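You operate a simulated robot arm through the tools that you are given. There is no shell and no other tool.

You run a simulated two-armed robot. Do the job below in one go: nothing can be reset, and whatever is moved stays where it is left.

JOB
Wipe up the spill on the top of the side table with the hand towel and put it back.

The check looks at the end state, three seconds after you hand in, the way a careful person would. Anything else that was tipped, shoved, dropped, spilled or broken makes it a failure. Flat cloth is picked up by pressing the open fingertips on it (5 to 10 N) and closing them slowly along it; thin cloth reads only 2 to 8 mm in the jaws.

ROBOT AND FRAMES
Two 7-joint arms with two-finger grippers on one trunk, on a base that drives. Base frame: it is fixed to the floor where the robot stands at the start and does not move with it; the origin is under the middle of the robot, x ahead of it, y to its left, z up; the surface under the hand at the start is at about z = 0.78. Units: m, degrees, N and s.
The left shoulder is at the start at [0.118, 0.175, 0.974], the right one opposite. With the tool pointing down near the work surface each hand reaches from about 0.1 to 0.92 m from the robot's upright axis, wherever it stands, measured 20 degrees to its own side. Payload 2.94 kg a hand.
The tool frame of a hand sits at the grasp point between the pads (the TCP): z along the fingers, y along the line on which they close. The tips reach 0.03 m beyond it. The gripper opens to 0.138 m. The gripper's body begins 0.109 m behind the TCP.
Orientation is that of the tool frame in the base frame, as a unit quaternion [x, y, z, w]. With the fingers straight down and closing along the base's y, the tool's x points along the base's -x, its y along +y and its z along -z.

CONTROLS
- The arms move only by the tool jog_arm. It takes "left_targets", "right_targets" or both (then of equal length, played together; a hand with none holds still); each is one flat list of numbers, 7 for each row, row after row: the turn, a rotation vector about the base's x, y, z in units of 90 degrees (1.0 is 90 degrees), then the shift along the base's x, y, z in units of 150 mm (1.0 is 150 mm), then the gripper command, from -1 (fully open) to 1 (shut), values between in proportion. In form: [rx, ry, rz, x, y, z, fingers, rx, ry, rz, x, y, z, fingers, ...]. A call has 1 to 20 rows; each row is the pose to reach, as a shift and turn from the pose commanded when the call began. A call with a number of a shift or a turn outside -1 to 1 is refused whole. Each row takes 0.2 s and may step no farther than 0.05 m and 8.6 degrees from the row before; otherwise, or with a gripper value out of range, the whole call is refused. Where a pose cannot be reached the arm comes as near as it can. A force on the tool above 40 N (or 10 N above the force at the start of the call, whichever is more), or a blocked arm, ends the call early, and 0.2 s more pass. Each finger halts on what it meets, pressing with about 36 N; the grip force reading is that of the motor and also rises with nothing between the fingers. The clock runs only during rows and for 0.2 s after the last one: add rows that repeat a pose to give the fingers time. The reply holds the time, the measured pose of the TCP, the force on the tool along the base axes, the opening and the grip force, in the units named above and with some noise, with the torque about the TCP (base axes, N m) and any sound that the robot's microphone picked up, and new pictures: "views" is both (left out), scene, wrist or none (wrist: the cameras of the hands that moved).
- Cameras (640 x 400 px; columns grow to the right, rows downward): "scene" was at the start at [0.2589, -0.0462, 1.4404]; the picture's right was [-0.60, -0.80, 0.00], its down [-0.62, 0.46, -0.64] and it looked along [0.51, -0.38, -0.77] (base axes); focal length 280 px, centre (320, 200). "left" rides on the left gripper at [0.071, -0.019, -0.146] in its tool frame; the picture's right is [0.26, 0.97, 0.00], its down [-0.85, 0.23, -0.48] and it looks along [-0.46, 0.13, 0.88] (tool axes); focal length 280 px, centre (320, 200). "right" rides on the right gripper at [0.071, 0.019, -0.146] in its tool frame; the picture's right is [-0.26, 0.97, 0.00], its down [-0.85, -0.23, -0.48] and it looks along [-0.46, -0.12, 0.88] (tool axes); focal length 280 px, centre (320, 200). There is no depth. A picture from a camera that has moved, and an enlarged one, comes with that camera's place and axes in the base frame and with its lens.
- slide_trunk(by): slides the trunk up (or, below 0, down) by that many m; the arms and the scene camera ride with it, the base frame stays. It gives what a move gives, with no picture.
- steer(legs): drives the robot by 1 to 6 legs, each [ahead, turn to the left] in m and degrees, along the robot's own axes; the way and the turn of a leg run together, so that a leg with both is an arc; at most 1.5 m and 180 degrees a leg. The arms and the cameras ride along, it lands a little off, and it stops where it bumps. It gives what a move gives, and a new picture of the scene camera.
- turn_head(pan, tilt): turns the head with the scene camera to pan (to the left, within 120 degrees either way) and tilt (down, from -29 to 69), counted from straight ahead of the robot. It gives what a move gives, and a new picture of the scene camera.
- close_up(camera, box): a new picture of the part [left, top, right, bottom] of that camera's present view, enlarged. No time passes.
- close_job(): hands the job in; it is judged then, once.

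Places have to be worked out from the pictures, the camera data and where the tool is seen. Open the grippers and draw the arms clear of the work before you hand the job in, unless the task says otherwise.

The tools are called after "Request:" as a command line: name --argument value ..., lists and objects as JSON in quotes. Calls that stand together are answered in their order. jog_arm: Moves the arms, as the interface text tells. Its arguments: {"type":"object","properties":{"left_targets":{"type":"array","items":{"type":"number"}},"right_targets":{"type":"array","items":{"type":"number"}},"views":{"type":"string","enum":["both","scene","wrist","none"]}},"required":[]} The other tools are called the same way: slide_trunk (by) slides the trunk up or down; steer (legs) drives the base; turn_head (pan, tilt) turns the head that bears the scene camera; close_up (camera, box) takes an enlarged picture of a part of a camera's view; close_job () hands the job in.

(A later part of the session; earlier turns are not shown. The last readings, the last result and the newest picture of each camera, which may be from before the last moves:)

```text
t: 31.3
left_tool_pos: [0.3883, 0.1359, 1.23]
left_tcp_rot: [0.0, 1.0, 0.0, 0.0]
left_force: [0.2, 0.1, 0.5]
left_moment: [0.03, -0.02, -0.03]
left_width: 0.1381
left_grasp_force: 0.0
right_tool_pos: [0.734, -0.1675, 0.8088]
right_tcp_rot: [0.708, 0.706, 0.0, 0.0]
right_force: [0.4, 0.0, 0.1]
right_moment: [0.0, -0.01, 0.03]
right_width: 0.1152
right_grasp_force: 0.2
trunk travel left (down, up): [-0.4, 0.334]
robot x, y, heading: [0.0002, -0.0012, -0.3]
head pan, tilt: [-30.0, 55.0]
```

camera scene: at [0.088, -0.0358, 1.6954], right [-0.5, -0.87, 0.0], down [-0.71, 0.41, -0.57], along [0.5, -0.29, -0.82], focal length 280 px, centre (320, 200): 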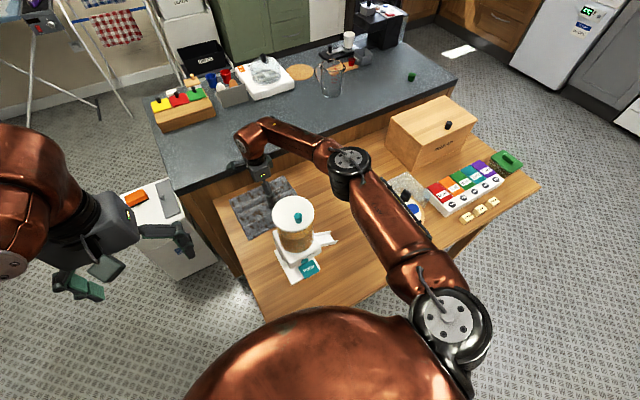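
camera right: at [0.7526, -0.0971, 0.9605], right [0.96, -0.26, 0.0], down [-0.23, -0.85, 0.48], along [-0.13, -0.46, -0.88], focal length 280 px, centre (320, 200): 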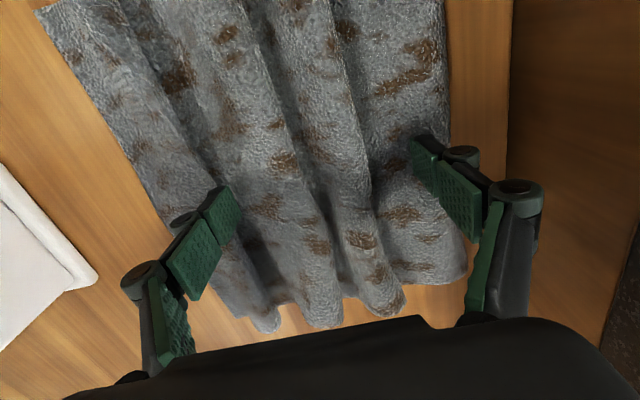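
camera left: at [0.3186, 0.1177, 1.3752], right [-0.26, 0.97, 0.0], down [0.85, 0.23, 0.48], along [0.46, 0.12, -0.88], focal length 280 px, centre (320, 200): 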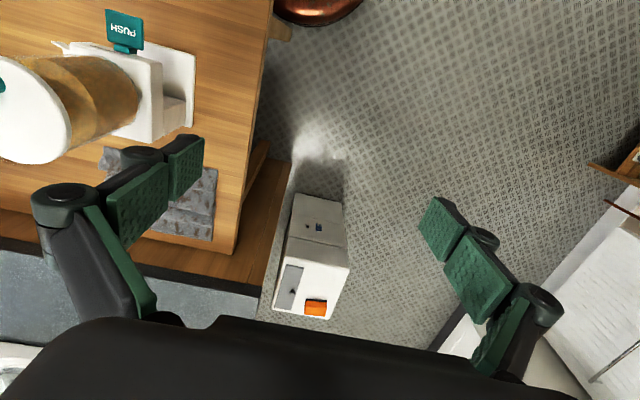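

Still free at tip height ≈ 0.779, so the table surface lies slightly lower than estimated. I go on in 2 mm steps while watching the force.

Request:
jog_arm --right_targets '[0, 0, 0, 0, 0, -0.013, -0.67, 0, 0, 0, 0, 0, -0.013, -0.67]' --views "none"

```text
t: 31.9
left_tool_pos: [0.3884, 0.1355, 1.2302]
left_tcp_rot: [0.0, 1.0, 0.0, 0.0]
left_force: [-0.1, 0.3, 0.4]
left_moment: [0.01, 0.0, -0.02]
left_width: 0.1381
left_grasp_force: 0.0
right_tool_pos: [0.7327, -0.1691, 0.8083]
right_tcp_rot: [0.707, 0.707, 0.0, 0.0]
right_force: [0.3, 0.3, 0.1]
right_moment: [0.0, -0.04, 0.01]
right_width: 0.1152
right_grasp_force: 0.0
trunk travel left (down, up): [-0.4, 0.334]
robot x, y, heading: [-0.0008, -0.0002, 0.1]
head pan, tilt: [-30.0, 55.0]
```

No reaction force yet (TCP 0.808). Next 2 mm step, then I check again.

Request:
jog_arm --right_targets '[0, 0, 0, 0, 0, -0.013, -0.67, 0, 0, 0, 0, 0, -0.013, -0.67]' --views "wrist"

```text
t: 32.5
left_tool_pos: [0.3893, 0.1359, 1.23]
left_tcp_rot: [0.0, 1.0, 0.0, 0.0]
left_force: [0.1, 0.2, -1.1]
left_moment: [0.02, 0.01, -0.05]
left_width: 0.1378
left_grasp_force: 0.0
right_tool_pos: [0.7328, -0.1681, 0.8057]
right_tcp_rot: [0.708, 0.707, 0.0, 0.0]
right_force: [0.5, -0.5, 0.4]
right_moment: [0.01, 0.0, 0.0]
right_width: 0.1155
right_grasp_force: 0.6
trunk travel left (down, up): [-0.4, 0.334]
robot x, y, heading: [0.0014, 0.002, -0.1]
head pan, tilt: [-30.0, 55.0]
camera right: at [0.7522, -0.0963, 0.9537], right [0.96, -0.26, 0.0], down [-0.23, -0.85, 0.48], along [-0.13, -0.46, -0.88], focal length 280 px, centre (320, 200)
```

right: 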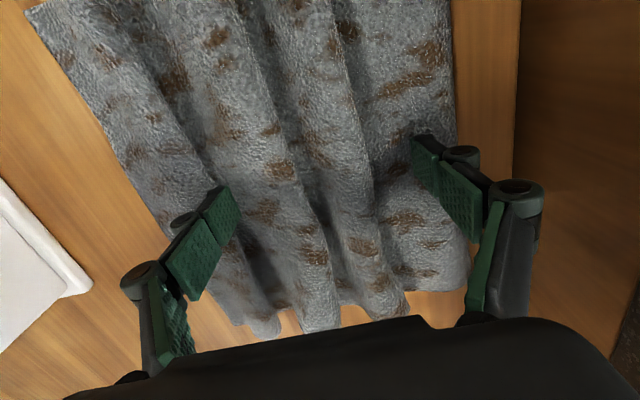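

The towel is being indented beside each fingertip. I continue with small steps until the force reads 5–10 N.

Request:
jog_arm --right_targets '[0, 0, 0, 0, 0, -0.013, -0.67, 0, 0, 0, 0, 0, -0.013, -0.67]' --views "none"

```text
t: 33.1
left_tool_pos: [0.3896, 0.1361, 1.2296]
left_tcp_rot: [0.0, 1.0, 0.0, -0.001]
left_force: [0.4, -0.6, -0.3]
left_moment: [0.01, 0.01, -0.01]
left_width: 0.1378
left_grasp_force: 0.0
right_tool_pos: [0.7323, -0.1681, 0.8042]
right_tcp_rot: [0.708, 0.707, 0.0, 0.0]
right_force: [0.3, -0.8, 3.6]
right_moment: [0.0, 0.08, 0.04]
right_width: 0.1161
right_grasp_force: 0.1
trunk travel left (down, up): [-0.4, 0.334]
robot x, y, heading: [0.0016, -0.0023, 0.1]
head pan, tilt: [-30.0, 55.0]
```

Contact: 3.6 N upward at TCP 0.804. One more millimetre should bring it to the 5–10 N range.

Request:
jog_arm --right_targets '[0, 0, 0, 0, 0, -0.008, -0.67, 0, 0, 0, 0, 0, -0.008, -0.67]' --views "none"

```text
t: 33.7
left_tool_pos: [0.3885, 0.1358, 1.2299]
left_tcp_rot: [0.0, 1.0, 0.001, -0.001]
left_force: [-0.5, 0.0, 1.0]
left_moment: [-0.04, -0.01, -0.01]
left_width: 0.1382
left_grasp_force: 0.0
right_tool_pos: [0.7343, -0.1685, 0.803]
right_tcp_rot: [0.707, 0.707, 0.0, -0.001]
right_force: [0.5, -0.4, 6.2]
right_moment: [-0.02, 0.13, 0.01]
right_width: 0.1163
right_grasp_force: 1.2
trunk travel left (down, up): [-0.4, 0.334]
robot x, y, heading: [0.0028, 0.0036, -0.0]
head pan, tilt: [-30.0, 55.0]
```

6.2 N, as wanted. Now I close the fingers slowly along the cloth, halfway first to see how it gathers.

Request:
jog_arm --right_targets '[0, 0, 0, 0, 0, 0, -0.59, 0, 0, 0, 0, 0, 0, -0.51, 0, 0, 0, 0, 0, 0, -0.43, 0, 0, 0, 0, 0, 0, -0.35, 0, 0, 0, 0, 0, 0, -0.27, 0, 0, 0, 0, 0, 0, -0.19, 0, 0, 0, 0, 0, 0, -0.11, 0, 0, 0, 0, 0, 0, -0.03, 0, 0, 0, 0, 0, 0, 0.05, 0, 0, 0, 0, 0, 0, 0.13]' --views "wrist"

```text
t: 35.2
left_tool_pos: [0.3871, 0.1355, 1.2307]
left_tcp_rot: [0.001, 1.0, -0.001, 0.001]
left_force: [-0.6, 0.3, 0.5]
left_moment: [-0.04, 0.08, 0.03]
left_width: 0.1378
left_grasp_force: 0.1
right_tool_pos: [0.7379, -0.1659, 0.8131]
right_tcp_rot: [0.708, 0.706, 0.005, 0.001]
right_force: [-0.8, -1.0, 33.3]
right_moment: [-0.07, -0.05, -0.02]
right_width: 0.0552
right_grasp_force: 7.8
trunk travel left (down, up): [-0.4, 0.334]
robot x, y, heading: [0.0029, -0.0044, -0.1]
head pan, tilt: [-30.0, 55.0]
stopped in row 7 (right hand): the force on the tool passed its limit at 42 N (the readings are from after the stop); the commanded pose is now the measured one
camera right: at [0.7547, -0.095, 0.9608], right [0.96, -0.26, 0.01], down [-0.24, -0.85, 0.47], along [-0.12, -0.45, -0.88], focal length 280 px, centre (320, 200)
```

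right: 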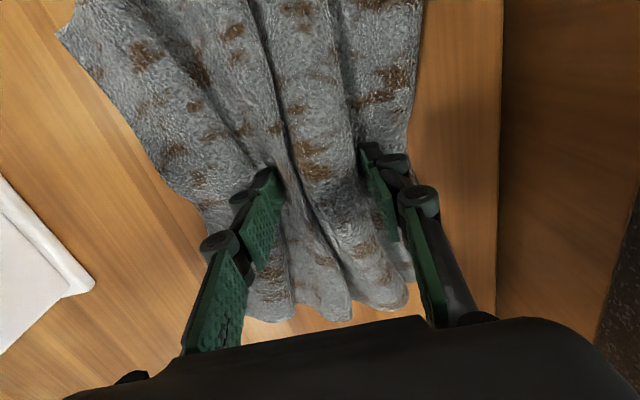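

The cloth is gathering, but the tips swing lower as the fingers close, and the force rose to 33 N. I back up a few millimetres while holding the opening.

Request:
jog_arm --right_targets '[0, 0, 0, 0, 0, 0.02, 0.2, 0, 0, 0, 0, 0, 0.02, 0.2]' --views "none"

```text
t: 35.8
left_tool_pos: [0.3872, 0.1364, 1.2303]
left_tcp_rot: [0.0, 1.0, 0.0, 0.001]
left_force: [0.6, 0.1, 0.2]
left_moment: [-0.01, 0.02, 0.03]
left_width: 0.1379
left_grasp_force: 0.1
right_tool_pos: [0.7349, -0.1648, 0.8127]
right_tcp_rot: [0.708, 0.706, 0.004, 0.002]
right_force: [4.7, 2.8, 27.2]
right_moment: [-0.01, -0.59, -0.04]
right_width: 0.0562
right_grasp_force: 6.3
trunk travel left (down, up): [-0.4, 0.334]
robot x, y, heading: [-0.0006, 0.0006, 0.0]
head pan, tilt: [-30.0, 55.0]
```

Force still 27 N at TCP 0.813. I raise a little more to come back to about 8 N.

Request:
jog_arm --right_targets '[0, 0, 0, 0, 0, 0.02, 0.2, 0, 0, 0, 0, 0, 0.02, 0.2]' --views "none"

```text
t: 36.4
left_tool_pos: [0.3879, 0.1355, 1.2302]
left_tcp_rot: [0.0, 1.0, 0.001, 0.0]
left_force: [0.1, 0.0, -0.6]
left_moment: [-0.01, 0.0, 0.01]
left_width: 0.1379
left_grasp_force: 0.0
right_tool_pos: [0.7332, -0.1669, 0.8138]
right_tcp_rot: [0.707, 0.707, 0.001, 0.001]
right_force: [2.2, 3.9, 17.6]
right_moment: [0.06, -0.38, 0.11]
right_width: 0.0568
right_grasp_force: 0.6
trunk travel left (down, up): [-0.4, 0.334]
robot x, y, heading: [0.0005, -0.0027, -0.1]
head pan, tilt: [-30.0, 55.0]
```

Down to 17.6 N. I lift 2 mm more, then continue closing gently in a short burst.

Request:
jog_arm --right_targets '[0, 0, 0, 0, 0, 0.015, 0.2, 0, 0, 0, 0, 0, 0.015, 0.26, 0, 0, 0, 0, 0, 0.02, 0.32, 0, 0, 0, 0, 0, 0.025, 0.38, 0, 0, 0, 0, 0, 0.025, 0.38]' --views "wrist"

```text
t: 37.6
left_tool_pos: [0.3888, 0.1348, 1.2294]
left_tcp_rot: [0.0, 1.0, 0.0, 0.0]
left_force: [-0.1, -0.3, 0.7]
left_moment: [-0.02, -0.02, 0.01]
left_width: 0.138
left_grasp_force: 0.1
right_tool_pos: [0.7348, -0.1683, 0.8146]
right_tcp_rot: [0.708, 0.706, 0.001, -0.001]
right_force: [0.0, -1.0, 2.5]
right_moment: [-0.05, -0.04, -0.03]
right_width: 0.043
right_grasp_force: 0.3
trunk travel left (down, up): [-0.4, 0.334]
robot x, y, heading: [0.0039, 0.0007, -0.0]
head pan, tilt: [-30.0, 55.0]
camera right: at [0.7535, -0.0966, 0.9625], right [0.96, -0.26, 0.0], down [-0.23, -0.85, 0.48], along [-0.13, -0.46, -0.88], focal length 280 px, centre (320, 200)
```

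right: 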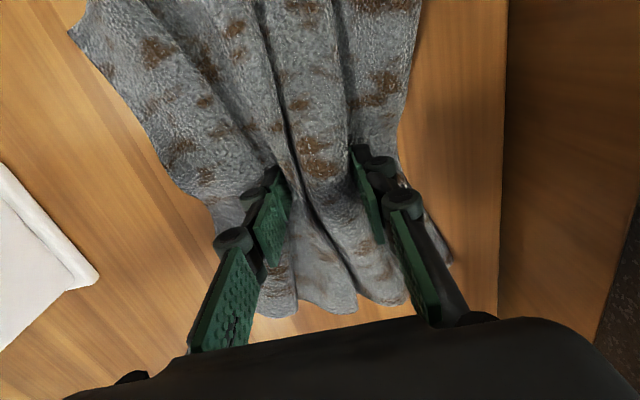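

The cloth stands in folds between the fingers; force 2.5 N. I press 1 mm lower and keep closing slowly.

Request:
jog_arm --right_targets '[0, 0, 0, 0, 0, -0.01, 0.38, 0, 0, 0, 0, 0, -0.01, 0.46, 0, 0, 0, 0, 0, -0.01, 0.54, 0, 0, 0, 0, 0, -0.01, 0.62, 0, 0, 0, 0, 0, -0.01, 0.62]' --views "wrist"

```text
t: 38.8
left_tool_pos: [0.3884, 0.1362, 1.2309]
left_tcp_rot: [0.0, 1.0, 0.0, 0.0]
left_force: [-0.3, -0.5, 1.1]
left_moment: [0.0, -0.01, -0.01]
left_width: 0.1382
left_grasp_force: 0.0
right_tool_pos: [0.7343, -0.1665, 0.8144]
right_tcp_rot: [0.707, 0.707, 0.001, 0.0]
right_force: [-0.8, 0.4, 3.0]
right_moment: [0.02, -0.02, -0.03]
right_width: 0.0266
right_grasp_force: 2.9
trunk travel left (down, up): [-0.4, 0.334]
robot x, y, heading: [-0.0002, 0.0027, -0.1]
head pan, tilt: [-30.0, 55.0]
camera right: at [0.7539, -0.0958, 0.9618], right [0.96, -0.26, 0.0], down [-0.23, -0.85, 0.47], along [-0.12, -0.46, -0.88], focal length 280 px, centre (320, 200)
```

right: 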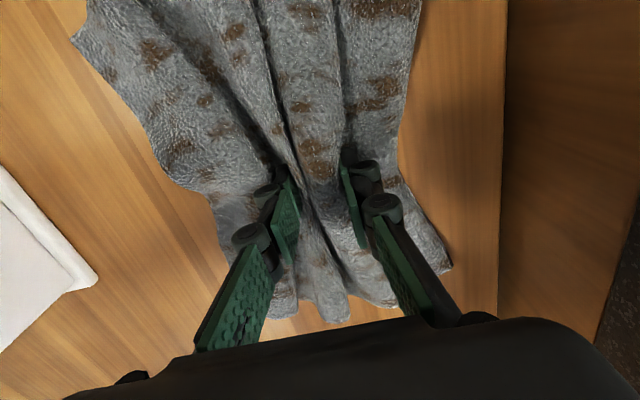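

It is pinching well: opening 27 mm, grip 2.9 N with folds between the pads. I close the rest of the way.

Request:
jog_arm --right_targets '[0, 0, 0, 0, 0, 0, 0.7, 0, 0, 0, 0, 0, 0, 0.78, 0, 0, 0, 0, 0, 0, 0.86, 0, 0, 0, 0, 0, 0, 0.94, 0, 0, 0, 0, 0, 0, 1, 0, 0, 0, 0, 0, 0, 1, 0, 0, 0, 0, 0, 0, 1]' --views "wrist"

```text
t: 40.4
left_tool_pos: [0.3885, 0.136, 1.2296]
left_tcp_rot: [0.0, 1.0, 0.0, 0.0]
left_force: [-0.1, 0.4, 0.6]
left_moment: [0.03, 0.01, -0.02]
left_width: 0.1383
left_grasp_force: 0.1
right_tool_pos: [0.7357, -0.167, 0.8144]
right_tcp_rot: [0.708, 0.706, 0.001, 0.0]
right_force: [0.3, -0.8, 2.5]
right_moment: [0.02, -0.08, -0.04]
right_width: 0.0152
right_grasp_force: 36.5
trunk travel left (down, up): [-0.4, 0.334]
robot x, y, heading: [0.0009, -0.0003, 0.1]
head pan, tilt: [-30.0, 55.0]
camera right: at [0.7541, -0.096, 0.962], right [0.96, -0.26, 0.0], down [-0.23, -0.85, 0.47], along [-0.12, -0.46, -0.88], focal length 280 px, centre (320, 200)
```

right: 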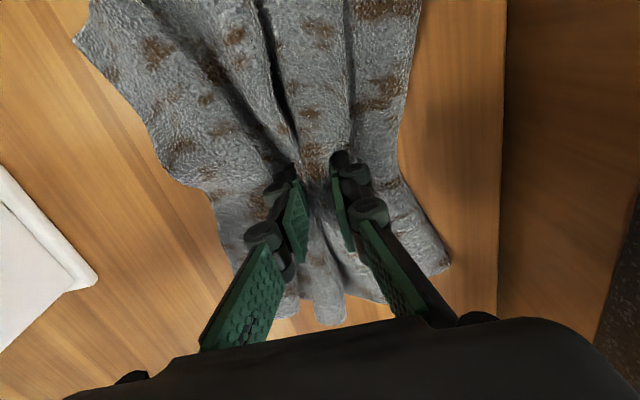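

Grip stands at 36.5 N with 15 mm of gathered cloth in the jaws. I lift slowly by 6 cm and check it holds.

Request:
jog_arm --right_targets '[0, 0, 0, 0, 0, 0.08, 1, 0, 0, 0, 0, 0, 0.16, 1, 0, 0, 0, 0, 0, 0.24, 1, 0, 0, 0, 0, 0, 0.32, 1, 0, 0, 0, 0, 0, 0.4, 1, 0, 0, 0, 0, 0, 0.4, 1]' --views "both"

Request:
close_up --camera "scene" --box '[200, 100, 360, 250]'

```text
t: 41.8
left_tool_pos: [0.3898, 0.1358, 1.2291]
left_tcp_rot: [0.0, 1.0, 0.001, 0.0]
left_force: [-0.8, 0.0, 0.4]
left_moment: [0.0, 0.0, 0.0]
left_width: 0.1378
left_grasp_force: 0.1
right_tool_pos: [0.7349, -0.1657, 0.8753]
right_tcp_rot: [0.707, 0.707, 0.001, -0.001]
right_force: [-0.1, -0.1, -0.4]
right_moment: [0.0, -0.09, -0.03]
right_width: 0.0151
right_grasp_force: 36.2
trunk travel left (down, up): [-0.4, 0.334]
robot x, y, heading: [0.0016, -0.0038, -0.1]
head pan, tilt: [-30.0, 55.0]
camera scene: at [0.0886, -0.0358, 1.6953], right [-0.5, -0.87, 0.0], down [-0.71, 0.41, -0.57], along [0.5, -0.29, -0.82], focal length 280 px, centre (320, 200)
camera right: at [0.7541, -0.095, 1.0227], right [0.96, -0.26, 0.0], down [-0.23, -0.85, 0.47], along [-0.12, -0.46, -0.88], focal length 280 px, centre (320, 200)
```

scene: 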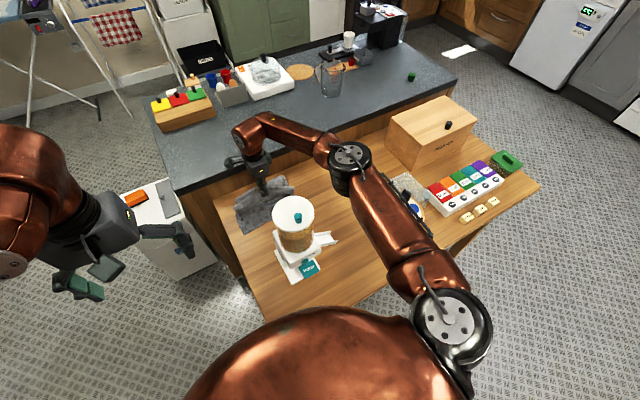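
right: 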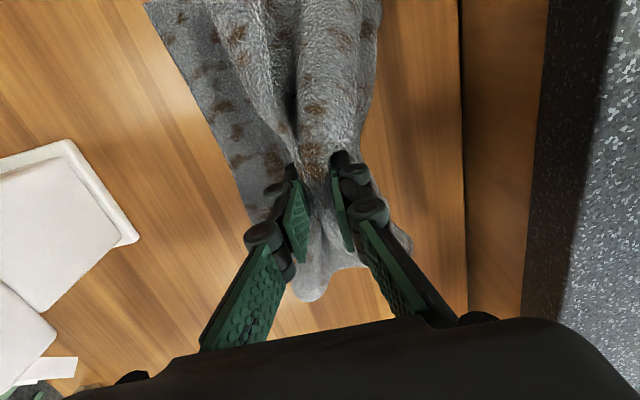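

```text
2.67 times, centred on (280, 175) of scene
camera zoom: at [0.0886, -0.0358, 1.6953], right [-0.5, -0.87, 0.0], down [-0.71, 0.41, -0.57], along [0.5, -0.29, -0.82], focal length 748 px, centre (427, 267)
```

zoom: 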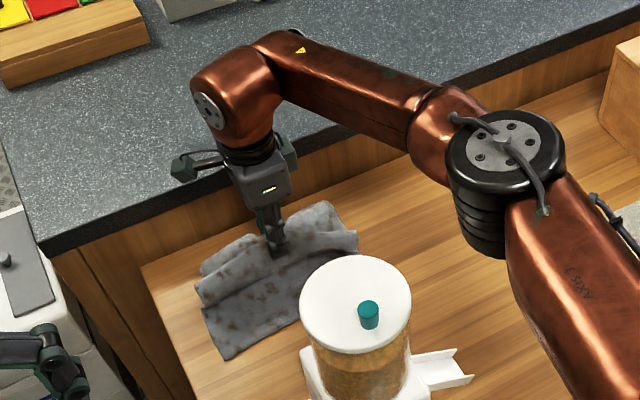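

The cloth is held firmly and lifts as one. I raise it further so it clears the table, then carry it to the right at x ≈ 0.73, past the dispenser.

Request:
jog_arm --right_targets '[0, 0, 0, 0, 0, 0.15, 1, 0, 0, 0, 0, 0, 0.3, 1, 0, 0, 0, 0, 0, 0.45, 1, 0, 0, 0, 0, 0, 0.45, 1, 0, 0, 0, 0, -0.17, 0.45, 1, 0, 0, 0, 0, -0.34, 0.45, 1, 0, 0, 0, 0, -0.51, 0.45, 1, 0, 0, 0, 0, -0.68, 0.45, 1, 0, 0, 0, 0, -0.85, 0.45, 1, 0, 0, 0, 0, -1, 0.45, 1]' --views "both"

Request:
close_up --camera "scene" --box '[220, 100, 420, 225]'

```text
t: 44.0
left_tool_pos: [0.3889, 0.136, 1.2299]
left_tcp_rot: [0.0, 1.0, 0.0, 0.0]
left_force: [0.1, -0.1, 0.0]
left_moment: [0.01, 0.03, -0.02]
left_width: 0.1383
left_grasp_force: 0.1
right_tool_pos: [0.7342, -0.3174, 0.9421]
right_tcp_rot: [0.708, 0.707, 0.001, 0.0]
right_force: [0.4, -1.1, -0.7]
right_moment: [0.02, -0.06, -0.05]
right_width: 0.0153
right_grasp_force: 36.5
trunk travel left (down, up): [-0.4, 0.334]
robot x, y, heading: [-0.002, -0.0027, 0.1]
head pan, tilt: [-30.0, 55.0]
camera scene: at [0.0882, -0.0367, 1.6953], right [-0.5, -0.87, 0.0], down [-0.71, 0.41, -0.57], along [0.5, -0.29, -0.82], focal length 280 px, centre (320, 200)
camera right: at [0.7533, -0.2466, 1.0905], right [0.96, -0.26, 0.0], down [-0.23, -0.85, 0.47], along [-0.12, -0.46, -0.88], focal length 280 px, centre (320, 200)
```

scene: 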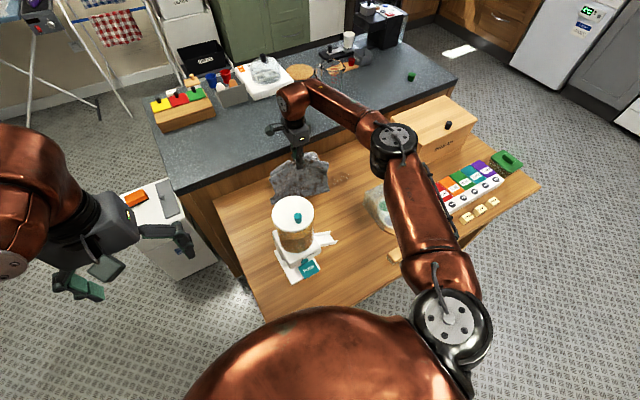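
right: 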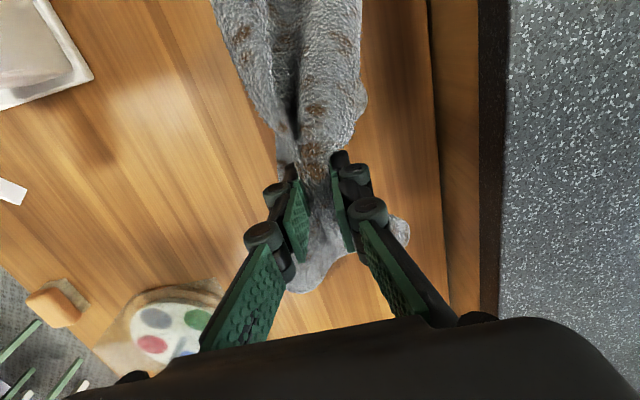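

```text
3.20 times, centred on (320, 162) of scene
camera zoom: at [0.0882, -0.0367, 1.6953], right [-0.5, -0.87, 0.0], down [-0.71, 0.41, -0.57], along [0.5, -0.29, -0.82], focal length 898 px, centre (320, 320)
```

zoom: 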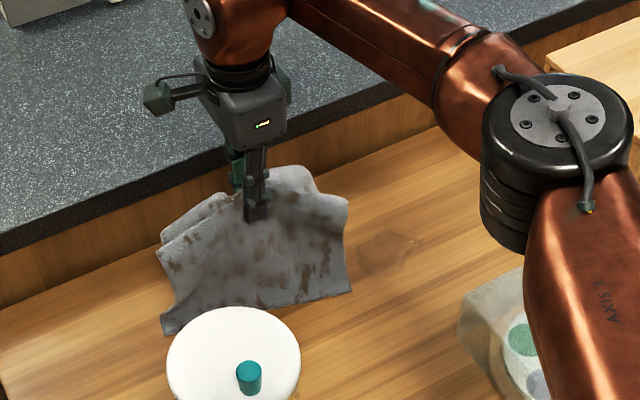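

The towel hangs freely and the grip is steady. I carry it on to above the spill at (0.69, -0.49).

Request:
jog_arm --right_targets '[0, 0, 0, -0.05, -0.17, 0, 1, 0, 0, 0, -0.1, -0.34, 0, 1, 0, 0, 0, -0.15, -0.51, 0, 1, 0, 0, 0, -0.2, -0.68, 0, 1, 0, 0, 0, -0.25, -0.85, 0, 1, 0, 0, 0, -0.28, -1, 0, 1, 0, 0, 0, -0.28, -1, 0, 1]' --views "both"

Request:
close_up --camera "scene" --box '[280, 80, 480, 205]'

```text
t: 45.6
left_tool_pos: [0.39, 0.1356, 1.2301]
left_tcp_rot: [0.0, 1.0, 0.0, 0.0]
left_force: [-0.4, 0.1, 0.4]
left_moment: [-0.02, 0.04, -0.01]
left_width: 0.1381
left_grasp_force: 0.1
right_tool_pos: [0.6928, -0.4677, 0.9406]
right_tcp_rot: [0.707, 0.707, 0.001, -0.001]
right_force: [-0.1, 0.6, -0.3]
right_moment: [0.0, -0.07, -0.04]
right_width: 0.0149
right_grasp_force: 36.2
trunk travel left (down, up): [-0.4, 0.334]
robot x, y, heading: [0.0026, 0.0036, 0.2]
head pan, tilt: [-30.0, 55.0]
camera scene: at [0.0886, -0.0354, 1.6953], right [-0.5, -0.87, 0.0], down [-0.71, 0.41, -0.57], along [0.5, -0.29, -0.82], focal length 280 px, centre (320, 200)
camera right: at [0.7111, -0.3965, 1.0884], right [0.96, -0.26, 0.0], down [-0.23, -0.85, 0.47], along [-0.12, -0.46, -0.88], focal length 280 px, centre (320, 200)
```

scene: 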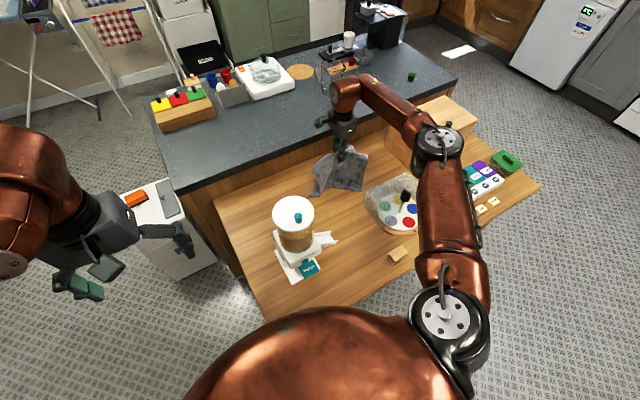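
right: 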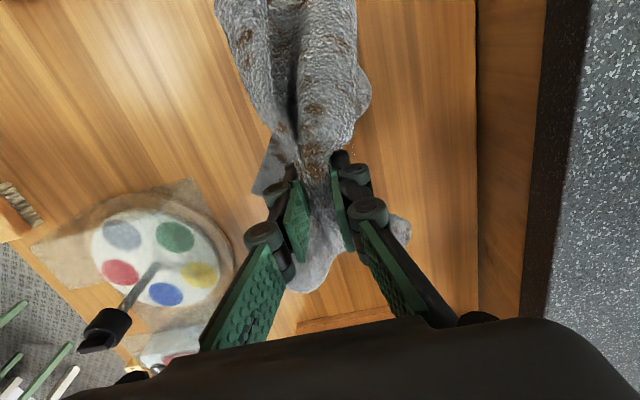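

```text
3.20 times, centred on (380, 142) of scene
camera zoom: at [0.0886, -0.0354, 1.6953], right [-0.5, -0.87, 0.0], down [-0.71, 0.41, -0.57], along [0.5, -0.29, -0.82], focal length 898 px, centre (128, 384)
```

zoom: 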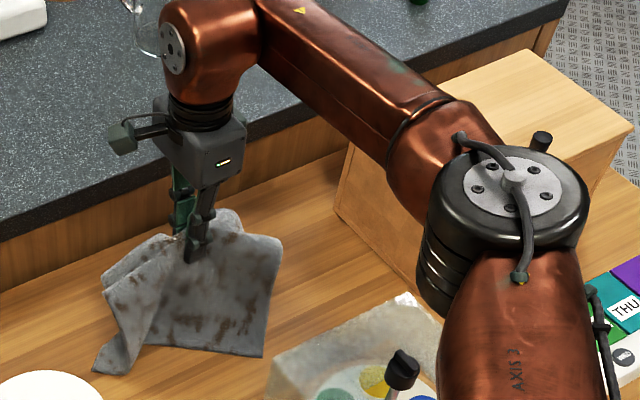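

The towel hangs just above the table over the spill, and clears the plastic cover (x < 0.57) by a few centimetres. I lower it gently onto the spill, shifting slightly away from the cover.

Request:
jog_arm --right_targets '[0, 0, 0, 0.07, -0.05, -0.1, 1, 0, 0, 0, 0.07, -0.1, -0.2, 1, 0, 0, 0, 0.07, -0.12, -0.3, 1, 0, 0, 0, 0.07, -0.12, -0.4, 1, 0, 0, 0, 0.07, -0.12, -0.5, 1, 0, 0, 0, 0.07, -0.12, -0.6, 1, 0, 0, 0, 0.07, -0.12, -0.7, 1, 0, 0, 0, 0.07, -0.12, -0.76, 1, 0, 0, 0, 0.07, -0.12, -0.76, 1]' --views "both"

Request:
close_up --camera "scene" --box '[280, 80, 480, 205]'

```text
t: 47.6
left_tool_pos: [0.3901, 0.1366, 1.2301]
left_tcp_rot: [-0.001, 1.0, 0.001, 0.0]
left_force: [-0.6, 0.2, -0.5]
left_moment: [-0.01, 0.01, 0.02]
left_width: 0.1377
left_grasp_force: 0.0
right_tool_pos: [0.703, -0.4859, 0.8276]
right_tcp_rot: [0.708, 0.706, 0.001, 0.001]
right_force: [0.6, -1.0, 3.8]
right_moment: [-0.02, -0.06, -0.02]
right_width: 0.0151
right_grasp_force: 36.2
trunk travel left (down, up): [-0.4, 0.334]
robot x, y, heading: [0.0035, -0.0005, 0.0]
head pan, tilt: [-30.0, 55.0]
camera scene: at [0.088, -0.0358, 1.6954], right [-0.5, -0.87, 0.0], down [-0.71, 0.41, -0.57], along [0.5, -0.29, -0.82], focal length 280 px, centre (320, 200)
camera right: at [0.722, -0.4143, 0.9752], right [0.96, -0.26, 0.0], down [-0.23, -0.85, 0.47], along [-0.12, -0.46, -0.88], focal length 280 px, centre (320, 200)
```

scene: 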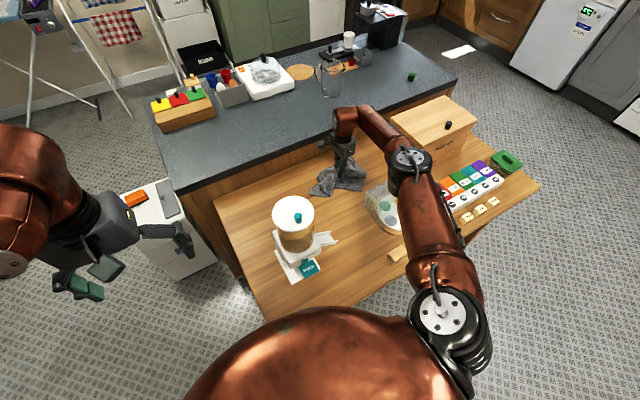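
right: 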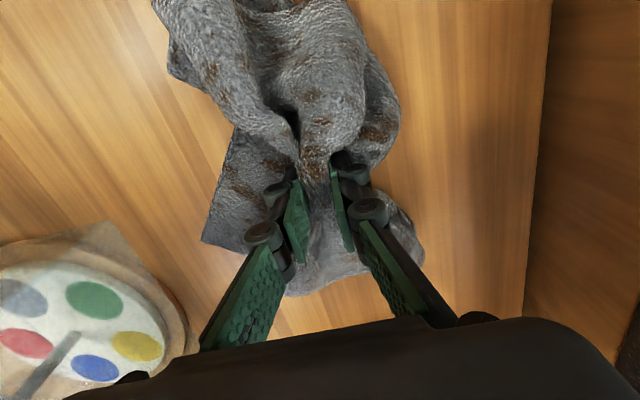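

```text
3.20 times, centred on (380, 142) of scene
camera zoom: at [0.088, -0.0358, 1.6954], right [-0.5, -0.87, 0.0], down [-0.71, 0.41, -0.57], along [0.5, -0.29, -0.82], focal length 898 px, centre (128, 384)
```

zoom: 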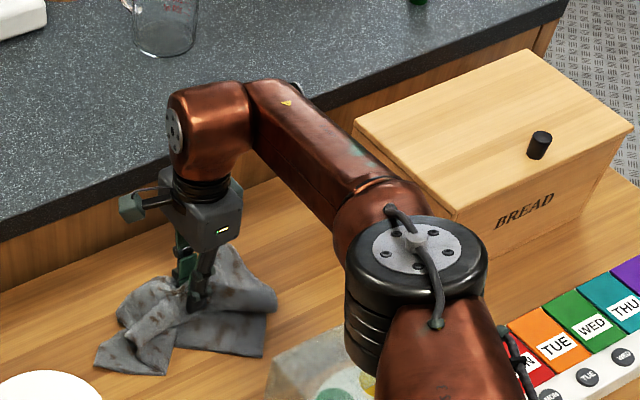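

The towel lies bunched over the spill with 3.8 N. I press slightly more and wipe with back-and-forth strokes across the spill area (y -0.44 to -0.54, x 0.69–0.72), keeping clear of the plastic cover.

Request:
jog_arm --right_targets '[0, 0, 0, 0, 0, -0.02, 1, 0, 0, 0, 0, 0, -0.035, 1, 0, 0, 0, 0, 0.15, -0.035, 1, 0, 0, 0, 0, 0.3, -0.035, 1, 0, 0, 0, 0, 0.15, -0.035, 1, 0, 0, 0, 0, 0, -0.035, 1, 0, 0, 0, 0, -0.15, -0.035, 1, 0, 0, 0, 0, -0.3, -0.035, 1, 0, 0, 0, 0, -0.35, -0.035, 1, 0, 0, 0, -0.1, -0.2, -0.035, 1, 0, 0, 0, -0.1, -0.05, -0.035, 1, 0, 0, 0, -0.1, 0.1, -0.035, 1, 0, 0, 0, -0.1, 0.25, -0.035, 1, 0, 0, 0, 0.1, 0.1, -0.035, 1, 0, 0, 0, 0.1, -0.05, -0.035, 1, 0, 0, 0, 0.1, -0.2, -0.035, 1, 0, 0, 0, 0.1, -0.35, -0.035, 1, 0, 0, 0, 0, -0.2, -0.035, 1, 0, 0, 0, 0, 0, -0.035, 1]' --views "both"

Request:
close_up --camera "scene" --box '[280, 80, 480, 205]'

```text
t: 51.6
left_tool_pos: [0.3895, 0.1371, 1.2301]
left_tcp_rot: [0.0, 1.0, -0.001, 0.0]
left_force: [0.1, -0.2, -0.8]
left_moment: [-0.03, 0.04, 0.02]
left_width: 0.1382
left_grasp_force: 0.1
right_tool_pos: [0.7008, -0.487, 0.8207]
right_tcp_rot: [0.708, 0.706, 0.0, 0.001]
right_force: [0.4, 0.1, 2.2]
right_moment: [-0.05, -0.02, 0.0]
right_width: 0.0134
right_grasp_force: 36.5
right hand out of reach, approached as far as the arm can: row 16, 17
trunk travel left (down, up): [-0.4, 0.334]
robot x, y, heading: [0.0016, 0.0001, -0.3]
head pan, tilt: [-30.0, 55.0]
camera scene: at [0.0884, -0.0341, 1.6953], right [-0.5, -0.87, 0.0], down [-0.71, 0.41, -0.57], along [0.5, -0.29, -0.82], focal length 280 px, centre (320, 200)
camera right: at [0.72, -0.4148, 0.9694], right [0.96, -0.26, 0.0], down [-0.23, -0.85, 0.48], along [-0.13, -0.46, -0.88], focal length 280 px, centre (320, 200)
```

scene: 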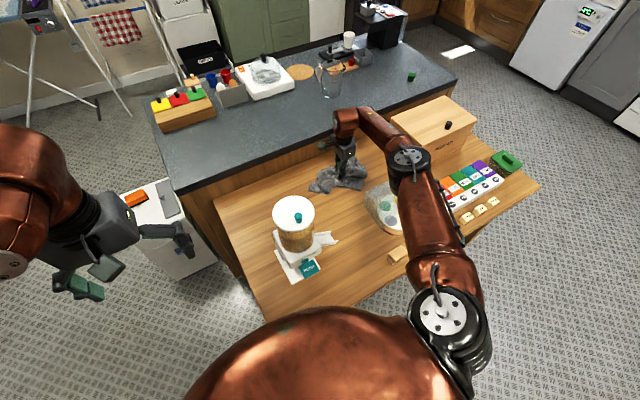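
right: 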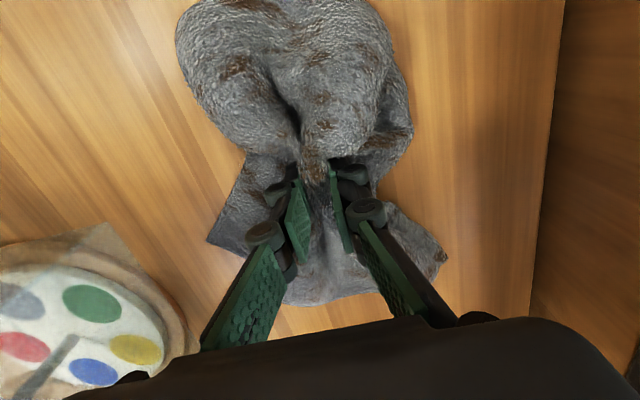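

```text
3.20 times, centred on (380, 142) of scene
camera zoom: at [0.0884, -0.0341, 1.6953], right [-0.5, -0.87, 0.0], down [-0.71, 0.41, -0.57], along [0.5, -0.29, -0.82], focal length 898 px, centre (128, 384)
```

zoom: 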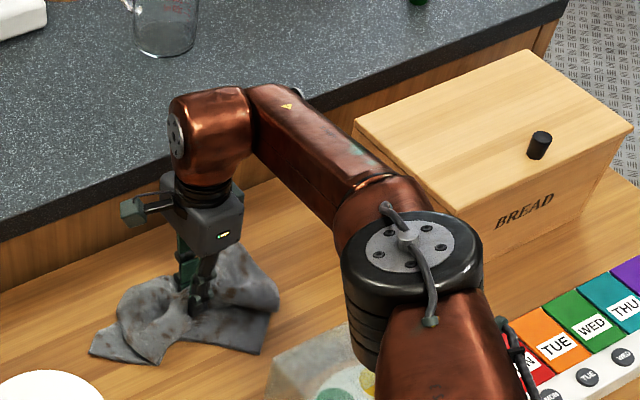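

Good first pass; only the extreme corner was out of reach. The bunch has compressed (2.2 N), so I press about 6 mm lower and repeat the strokes within reach.

Request:
jog_arm --right_targets '[0, 0, 0, 0, 0, -0.02, 1, 0, 0, 0, 0, 0, -0.04, 1, 0, 0, 0, 0, 0, -0.04, 1]' --views "none"

```text
t: 52.4
left_tool_pos: [0.3873, 0.1365, 1.23]
left_tcp_rot: [0.0, 1.0, 0.0, 0.0]
left_force: [0.0, -0.4, -0.8]
left_moment: [-0.01, 0.02, 0.01]
left_width: 0.1378
left_grasp_force: 0.0
right_tool_pos: [0.7014, -0.4866, 0.8179]
right_tcp_rot: [0.708, 0.706, 0.001, 0.001]
right_force: [-4.4, -2.2, 14.2]
right_moment: [-0.04, 0.05, 0.0]
right_width: 0.0136
right_grasp_force: 35.7
trunk travel left (down, up): [-0.4, 0.334]
robot x, y, heading: [0.0002, -0.0026, -0.0]
head pan, tilt: [-30.0, 55.0]
```

14 N now: the tips press the cloth onto the table. I ease 1 mm and wipe again over the whole spill area.

Request:
jog_arm --right_targets '[0, 0, 0, 0, 0, 0.01, 1, 0, 0, 0, 0, 0.15, 0.01, 1, 0, 0, 0, 0, 0.3, 0.01, 1, 0, 0, 0, 0.08, 0.2, 0.01, 1, 0, 0, 0, 0.08, 0.05, 0.01, 1, 0, 0, 0, 0.06, -0.1, 0.01, 1, 0, 0, 0, 0, -0.22, 0.01, 1, 0, 0, 0, -0.05, -0.34, 0.01, 1, 0, 0, 0, -0.1, -0.2, 0.01, 1, 0, 0, 0, -0.1, -0.05, 0.01, 1, 0, 0, 0, -0.1, 0.1, 0.01, 1, 0, 0, 0, -0.12, 0.25, 0.01, 1, 0, 0, 0, -0.16, 0.1, 0.01, 1, 0, 0, 0, -0.17, -0.05, 0.01, 1, 0, 0, 0, -0.17, -0.2, 0.01, 1, 0, 0, 0, -0.12, -0.3, 0.01, 1, 0, 0, 0, -0.05, -0.15, 0.01, 1, 0, 0, 0, -0.02, 0, 0.01, 1]' --views "wrist"

```text
t: 56.2
left_tool_pos: [0.3886, 0.1356, 1.2312]
left_tcp_rot: [0.0, 1.0, 0.0, 0.0]
left_force: [1.1, 0.9, 0.1]
left_moment: [0.04, -0.03, 0.01]
left_width: 0.1382
left_grasp_force: 0.0
right_tool_pos: [0.6992, -0.4848, 0.8201]
right_tcp_rot: [0.708, 0.706, 0.001, 0.001]
right_force: [0.0, -1.6, 5.6]
right_moment: [-0.13, -0.02, -0.03]
right_width: 0.0137
right_grasp_force: 36.1
trunk travel left (down, up): [-0.4, 0.334]
robot x, y, heading: [0.0016, -0.0009, 0.0]
head pan, tilt: [-30.0, 55.0]
camera right: at [0.7187, -0.4137, 0.9675], right [0.96, -0.26, 0.0], down [-0.23, -0.85, 0.48], along [-0.12, -0.46, -0.88], focal length 280 px, centre (320, 200)
```

right: 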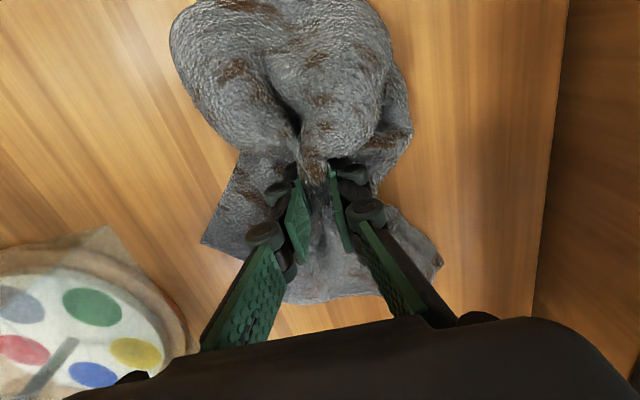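

Wiped with about 6 N. I lift the towel and move it back to the left to inspect the spot.

Request:
jog_arm --right_targets '[0, 0, 0, 0, 0, 0.2, 1, 0, 0, 0, 0, 0, 0.4, 1, 0, 0, 0, 0, 0, 0.6, 1, 0, 0, 0, 0, 0, 0.8, 1, 0, 0, 0, 0.05, 0.2, 0.8, 1, 0, 0, 0, 0.1, 0.4, 0.8, 1, 0, 0, 0, 0.15, 0.6, 0.8, 1, 0, 0, 0, 0.2, 0.8, 0.8, 1, 0, 0, 0, 0.24, 1.0, 0.8, 1]' --views "both"

Request:
close_up --camera "scene" --box '[280, 120, 440, 220]'

Request:
close_up --camera "right" --box '[100, 100, 500, 350]'

```text
t: 58.2
left_tool_pos: [0.3901, 0.137, 1.229]
left_tcp_rot: [0.0, 1.0, 0.0, -0.001]
left_force: [0.7, 0.6, -0.4]
left_moment: [-0.02, 0.01, 0.0]
left_width: 0.138
left_grasp_force: 0.1
right_tool_pos: [0.7345, -0.334, 0.9366]
right_tcp_rot: [0.708, 0.707, 0.0, 0.0]
right_force: [-0.2, 0.6, -0.4]
right_moment: [-0.04, -0.02, -0.04]
right_width: 0.0138
right_grasp_force: 36.2
trunk travel left (down, up): [-0.4, 0.334]
robot x, y, heading: [-0.0033, 0.0019, -0.1]
head pan, tilt: [-30.0, 55.0]
camera scene: at [0.0888, -0.0346, 1.6953], right [-0.5, -0.87, 0.0], down [-0.71, 0.41, -0.57], along [0.5, -0.29, -0.82], focal length 280 px, centre (320, 200)
camera right: at [0.7539, -0.2623, 1.0851], right [0.96, -0.26, 0.0], down [-0.23, -0.85, 0.48], along [-0.12, -0.46, -0.88], focal length 280 px, centre (320, 200)
```

scene: 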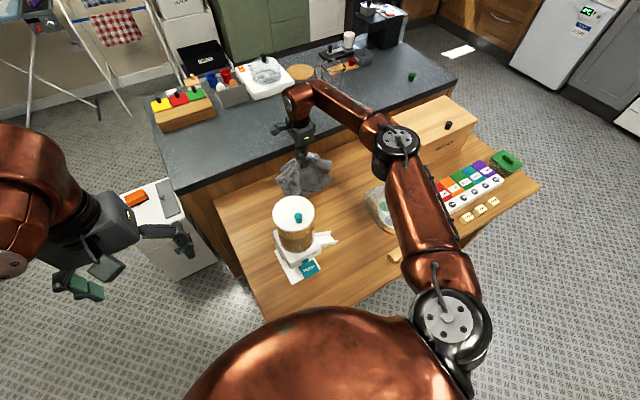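
right: 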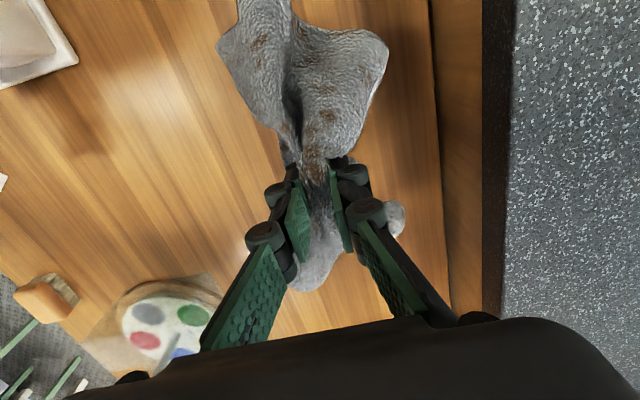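

```text
4.00 times, centred on (360, 170) of scene
camera zoom: at [0.0888, -0.0346, 1.6953], right [-0.5, -0.87, 0.0], down [-0.71, 0.41, -0.57], along [0.5, -0.29, -0.82], focal length 1122 px, centre (160, 320)
```

zoom: 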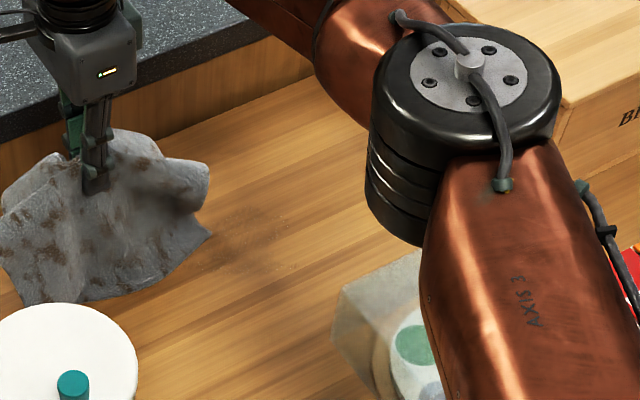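

```text
1.60 times, centred on (300, 225) of right
camera zoom: at [0.7539, -0.2623, 1.0851], right [0.96, -0.26, 0.0], down [-0.23, -0.85, 0.48], along [-0.12, -0.46, -0.88], focal length 449 px, centre (352, 160)
```

zoom: 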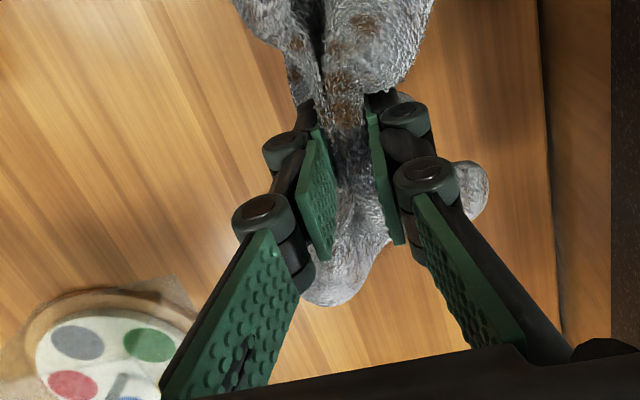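

The spill has faded a lot; a faint trace may remain near its right/near side. I zoom in closer to see what is left.

Request:
close_up --camera "scene" --box '[325, 155, 375, 195]'

Request:
turn_head --pan -33 --tilt 48

Request:
close_up --camera "scene" --box '[300, 150, 400, 220]'

```text
10.00 times, centred on (350, 175) of scene
camera zoom: at [0.0888, -0.0346, 1.6953], right [-0.5, -0.87, 0.0], down [-0.71, 0.41, -0.57], along [0.5, -0.29, -0.82], focal length 2805 px, centre (20, 450)
```

zoom: 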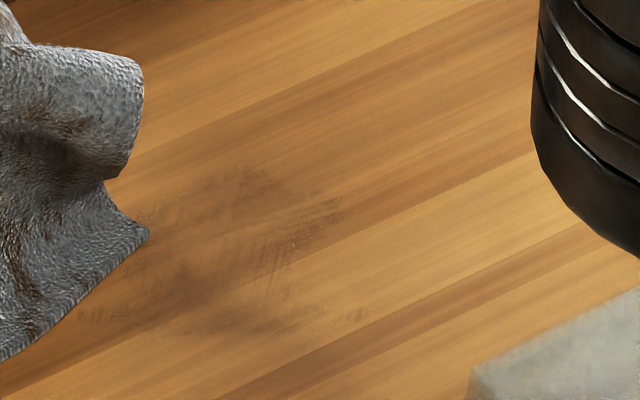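

```text
t: 58.9
left_tool_pos: [0.3899, 0.1352, 1.2294]
left_tcp_rot: [0.0, 1.0, 0.0, 0.0]
left_force: [-1.1, 0.1, 0.5]
left_moment: [-0.01, -0.03, 0.03]
left_width: 0.1378
left_grasp_force: 0.1
right_tool_pos: [0.7342, -0.3349, 0.9383]
right_tcp_rot: [0.708, 0.707, 0.001, 0.0]
right_force: [-0.1, -0.3, -0.8]
right_moment: [0.03, -0.02, 0.01]
right_width: 0.0136
right_grasp_force: 35.8
trunk travel left (down, up): [-0.4, 0.334]
robot x, y, heading: [-0.0021, 0.0007, 0.1]
head pan, tilt: [-33.0, 48.0]
camera scene: at [0.092, -0.0432, 1.7045], right [-0.54, -0.84, 0.0], down [-0.62, 0.41, -0.67], along [0.56, -0.36, -0.74], focal length 280 px, centre (320, 200)
```

scene: 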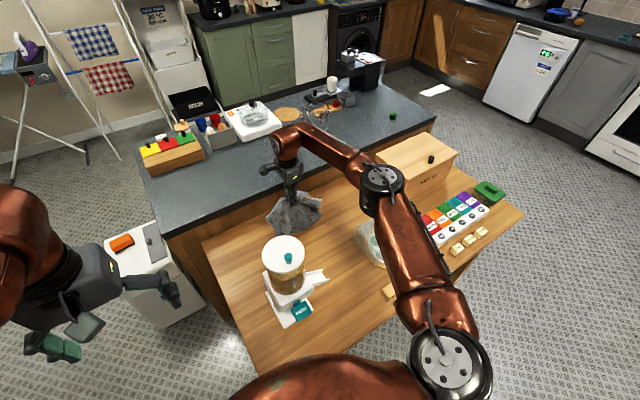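

```text
5.71 times, centred on (350, 185) of scene
camera zoom: at [0.092, -0.0432, 1.7045], right [-0.54, -0.84, 0.0], down [-0.62, 0.41, -0.67], along [0.56, -0.36, -0.74], focal length 1603 px, centre (149, 286)
```

zoom: 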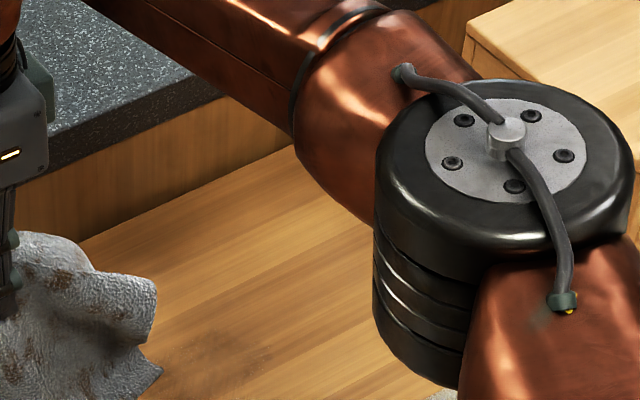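

A light smear remains, spread over roughly x 0.64–0.73, y -0.42 to -0.54, so more wiping over a wider area is needed. To gain reach at the far corner I lift the hand and lower the trunk by 0.1 m.

Request:
jog_arm --right_targets '[0, 0, 0, 0, 0, 0.25, 1, 0, 0, 0, 0, 0, 0.5, 1, 0, 0, 0, 0, 0, 0.5, 1]' --views "none"

Request:
slide_trunk --by -0.1

Request:
turn_head --pan -30 --tilt 50

Request:
close_up --camera "scene" --box '[280, 120, 440, 220]'

```text
t: 59.7
left_tool_pos: [0.3905, 0.1359, 1.2304]
left_tcp_rot: [0.001, 1.0, 0.0, 0.0]
left_force: [0.3, -0.5, -0.3]
left_moment: [0.02, 0.0, -0.01]
left_width: 0.1376
left_grasp_force: 0.1
right_tool_pos: [0.7367, -0.3338, 1.0123]
right_tcp_rot: [0.708, 0.706, 0.001, -0.001]
right_force: [-0.8, 0.2, -0.9]
right_moment: [0.03, -0.02, 0.02]
right_width: 0.0139
right_grasp_force: 35.9
trunk travel left (down, up): [-0.4, 0.334]
robot x, y, heading: [0.0027, -0.0011, -0.0]
head pan, tilt: [-33.0, 48.0]
```

```text
t: 61.0
left_tool_pos: [0.3886, 0.1355, 1.1308]
left_tcp_rot: [0.0, 1.0, 0.0, 0.0]
left_force: [0.0, 0.0, -0.2]
left_moment: [0.04, -0.02, 0.02]
left_width: 0.1379
left_grasp_force: 0.0
right_tool_pos: [0.7356, -0.3342, 0.9134]
right_tcp_rot: [0.707, 0.707, 0.001, 0.0]
right_force: [-0.3, -0.5, -0.1]
right_moment: [-0.02, -0.07, 0.01]
right_width: 0.0139
right_grasp_force: 35.4
trunk travel left (down, up): [-0.3, 0.434]
robot x, y, heading: [0.0009, -0.0016, -0.2]
head pan, tilt: [-33.0, 48.0]
```

```text
t: 61.6
left_tool_pos: [0.39, 0.1361, 1.13]
left_tcp_rot: [0.0, 1.0, 0.001, 0.0]
left_force: [0.2, -0.3, 0.2]
left_moment: [0.04, 0.0, 0.02]
left_width: 0.1382
left_grasp_force: 0.1
right_tool_pos: [0.7365, -0.3352, 0.9133]
right_tcp_rot: [0.708, 0.706, 0.001, 0.001]
right_force: [0.4, 0.1, -0.6]
right_moment: [-0.01, -0.03, 0.02]
right_width: 0.014
right_grasp_force: 36.1
trunk travel left (down, up): [-0.3, 0.434]
robot x, y, heading: [0.0003, -0.0002, 0.0]
head pan, tilt: [-30.0, 50.0]
camera scene: at [0.144, -0.0385, 1.6007], right [-0.5, -0.87, 0.0], down [-0.66, 0.38, -0.64], along [0.56, -0.32, -0.77], focal length 280 px, centre (320, 200)
```

scene: 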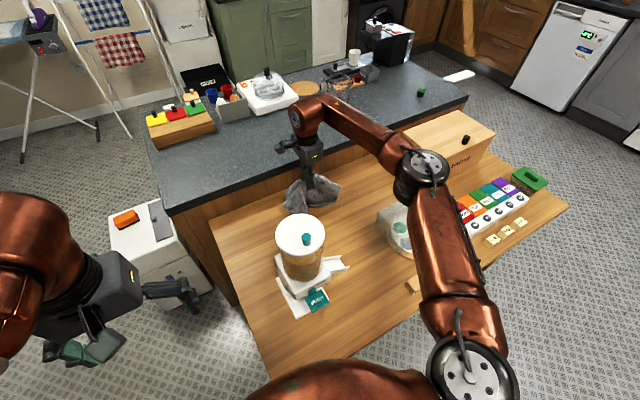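

```text
4.00 times, centred on (360, 170) of scene
camera zoom: at [0.144, -0.0385, 1.6007], right [-0.5, -0.87, 0.0], down [-0.66, 0.38, -0.64], along [0.56, -0.32, -0.77], focal length 1122 px, centre (160, 320)
```

zoom: 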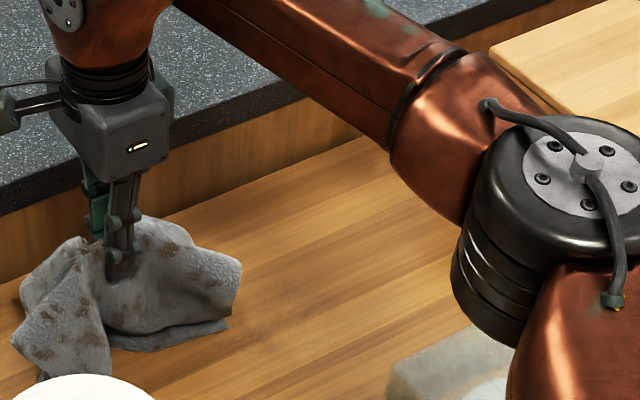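

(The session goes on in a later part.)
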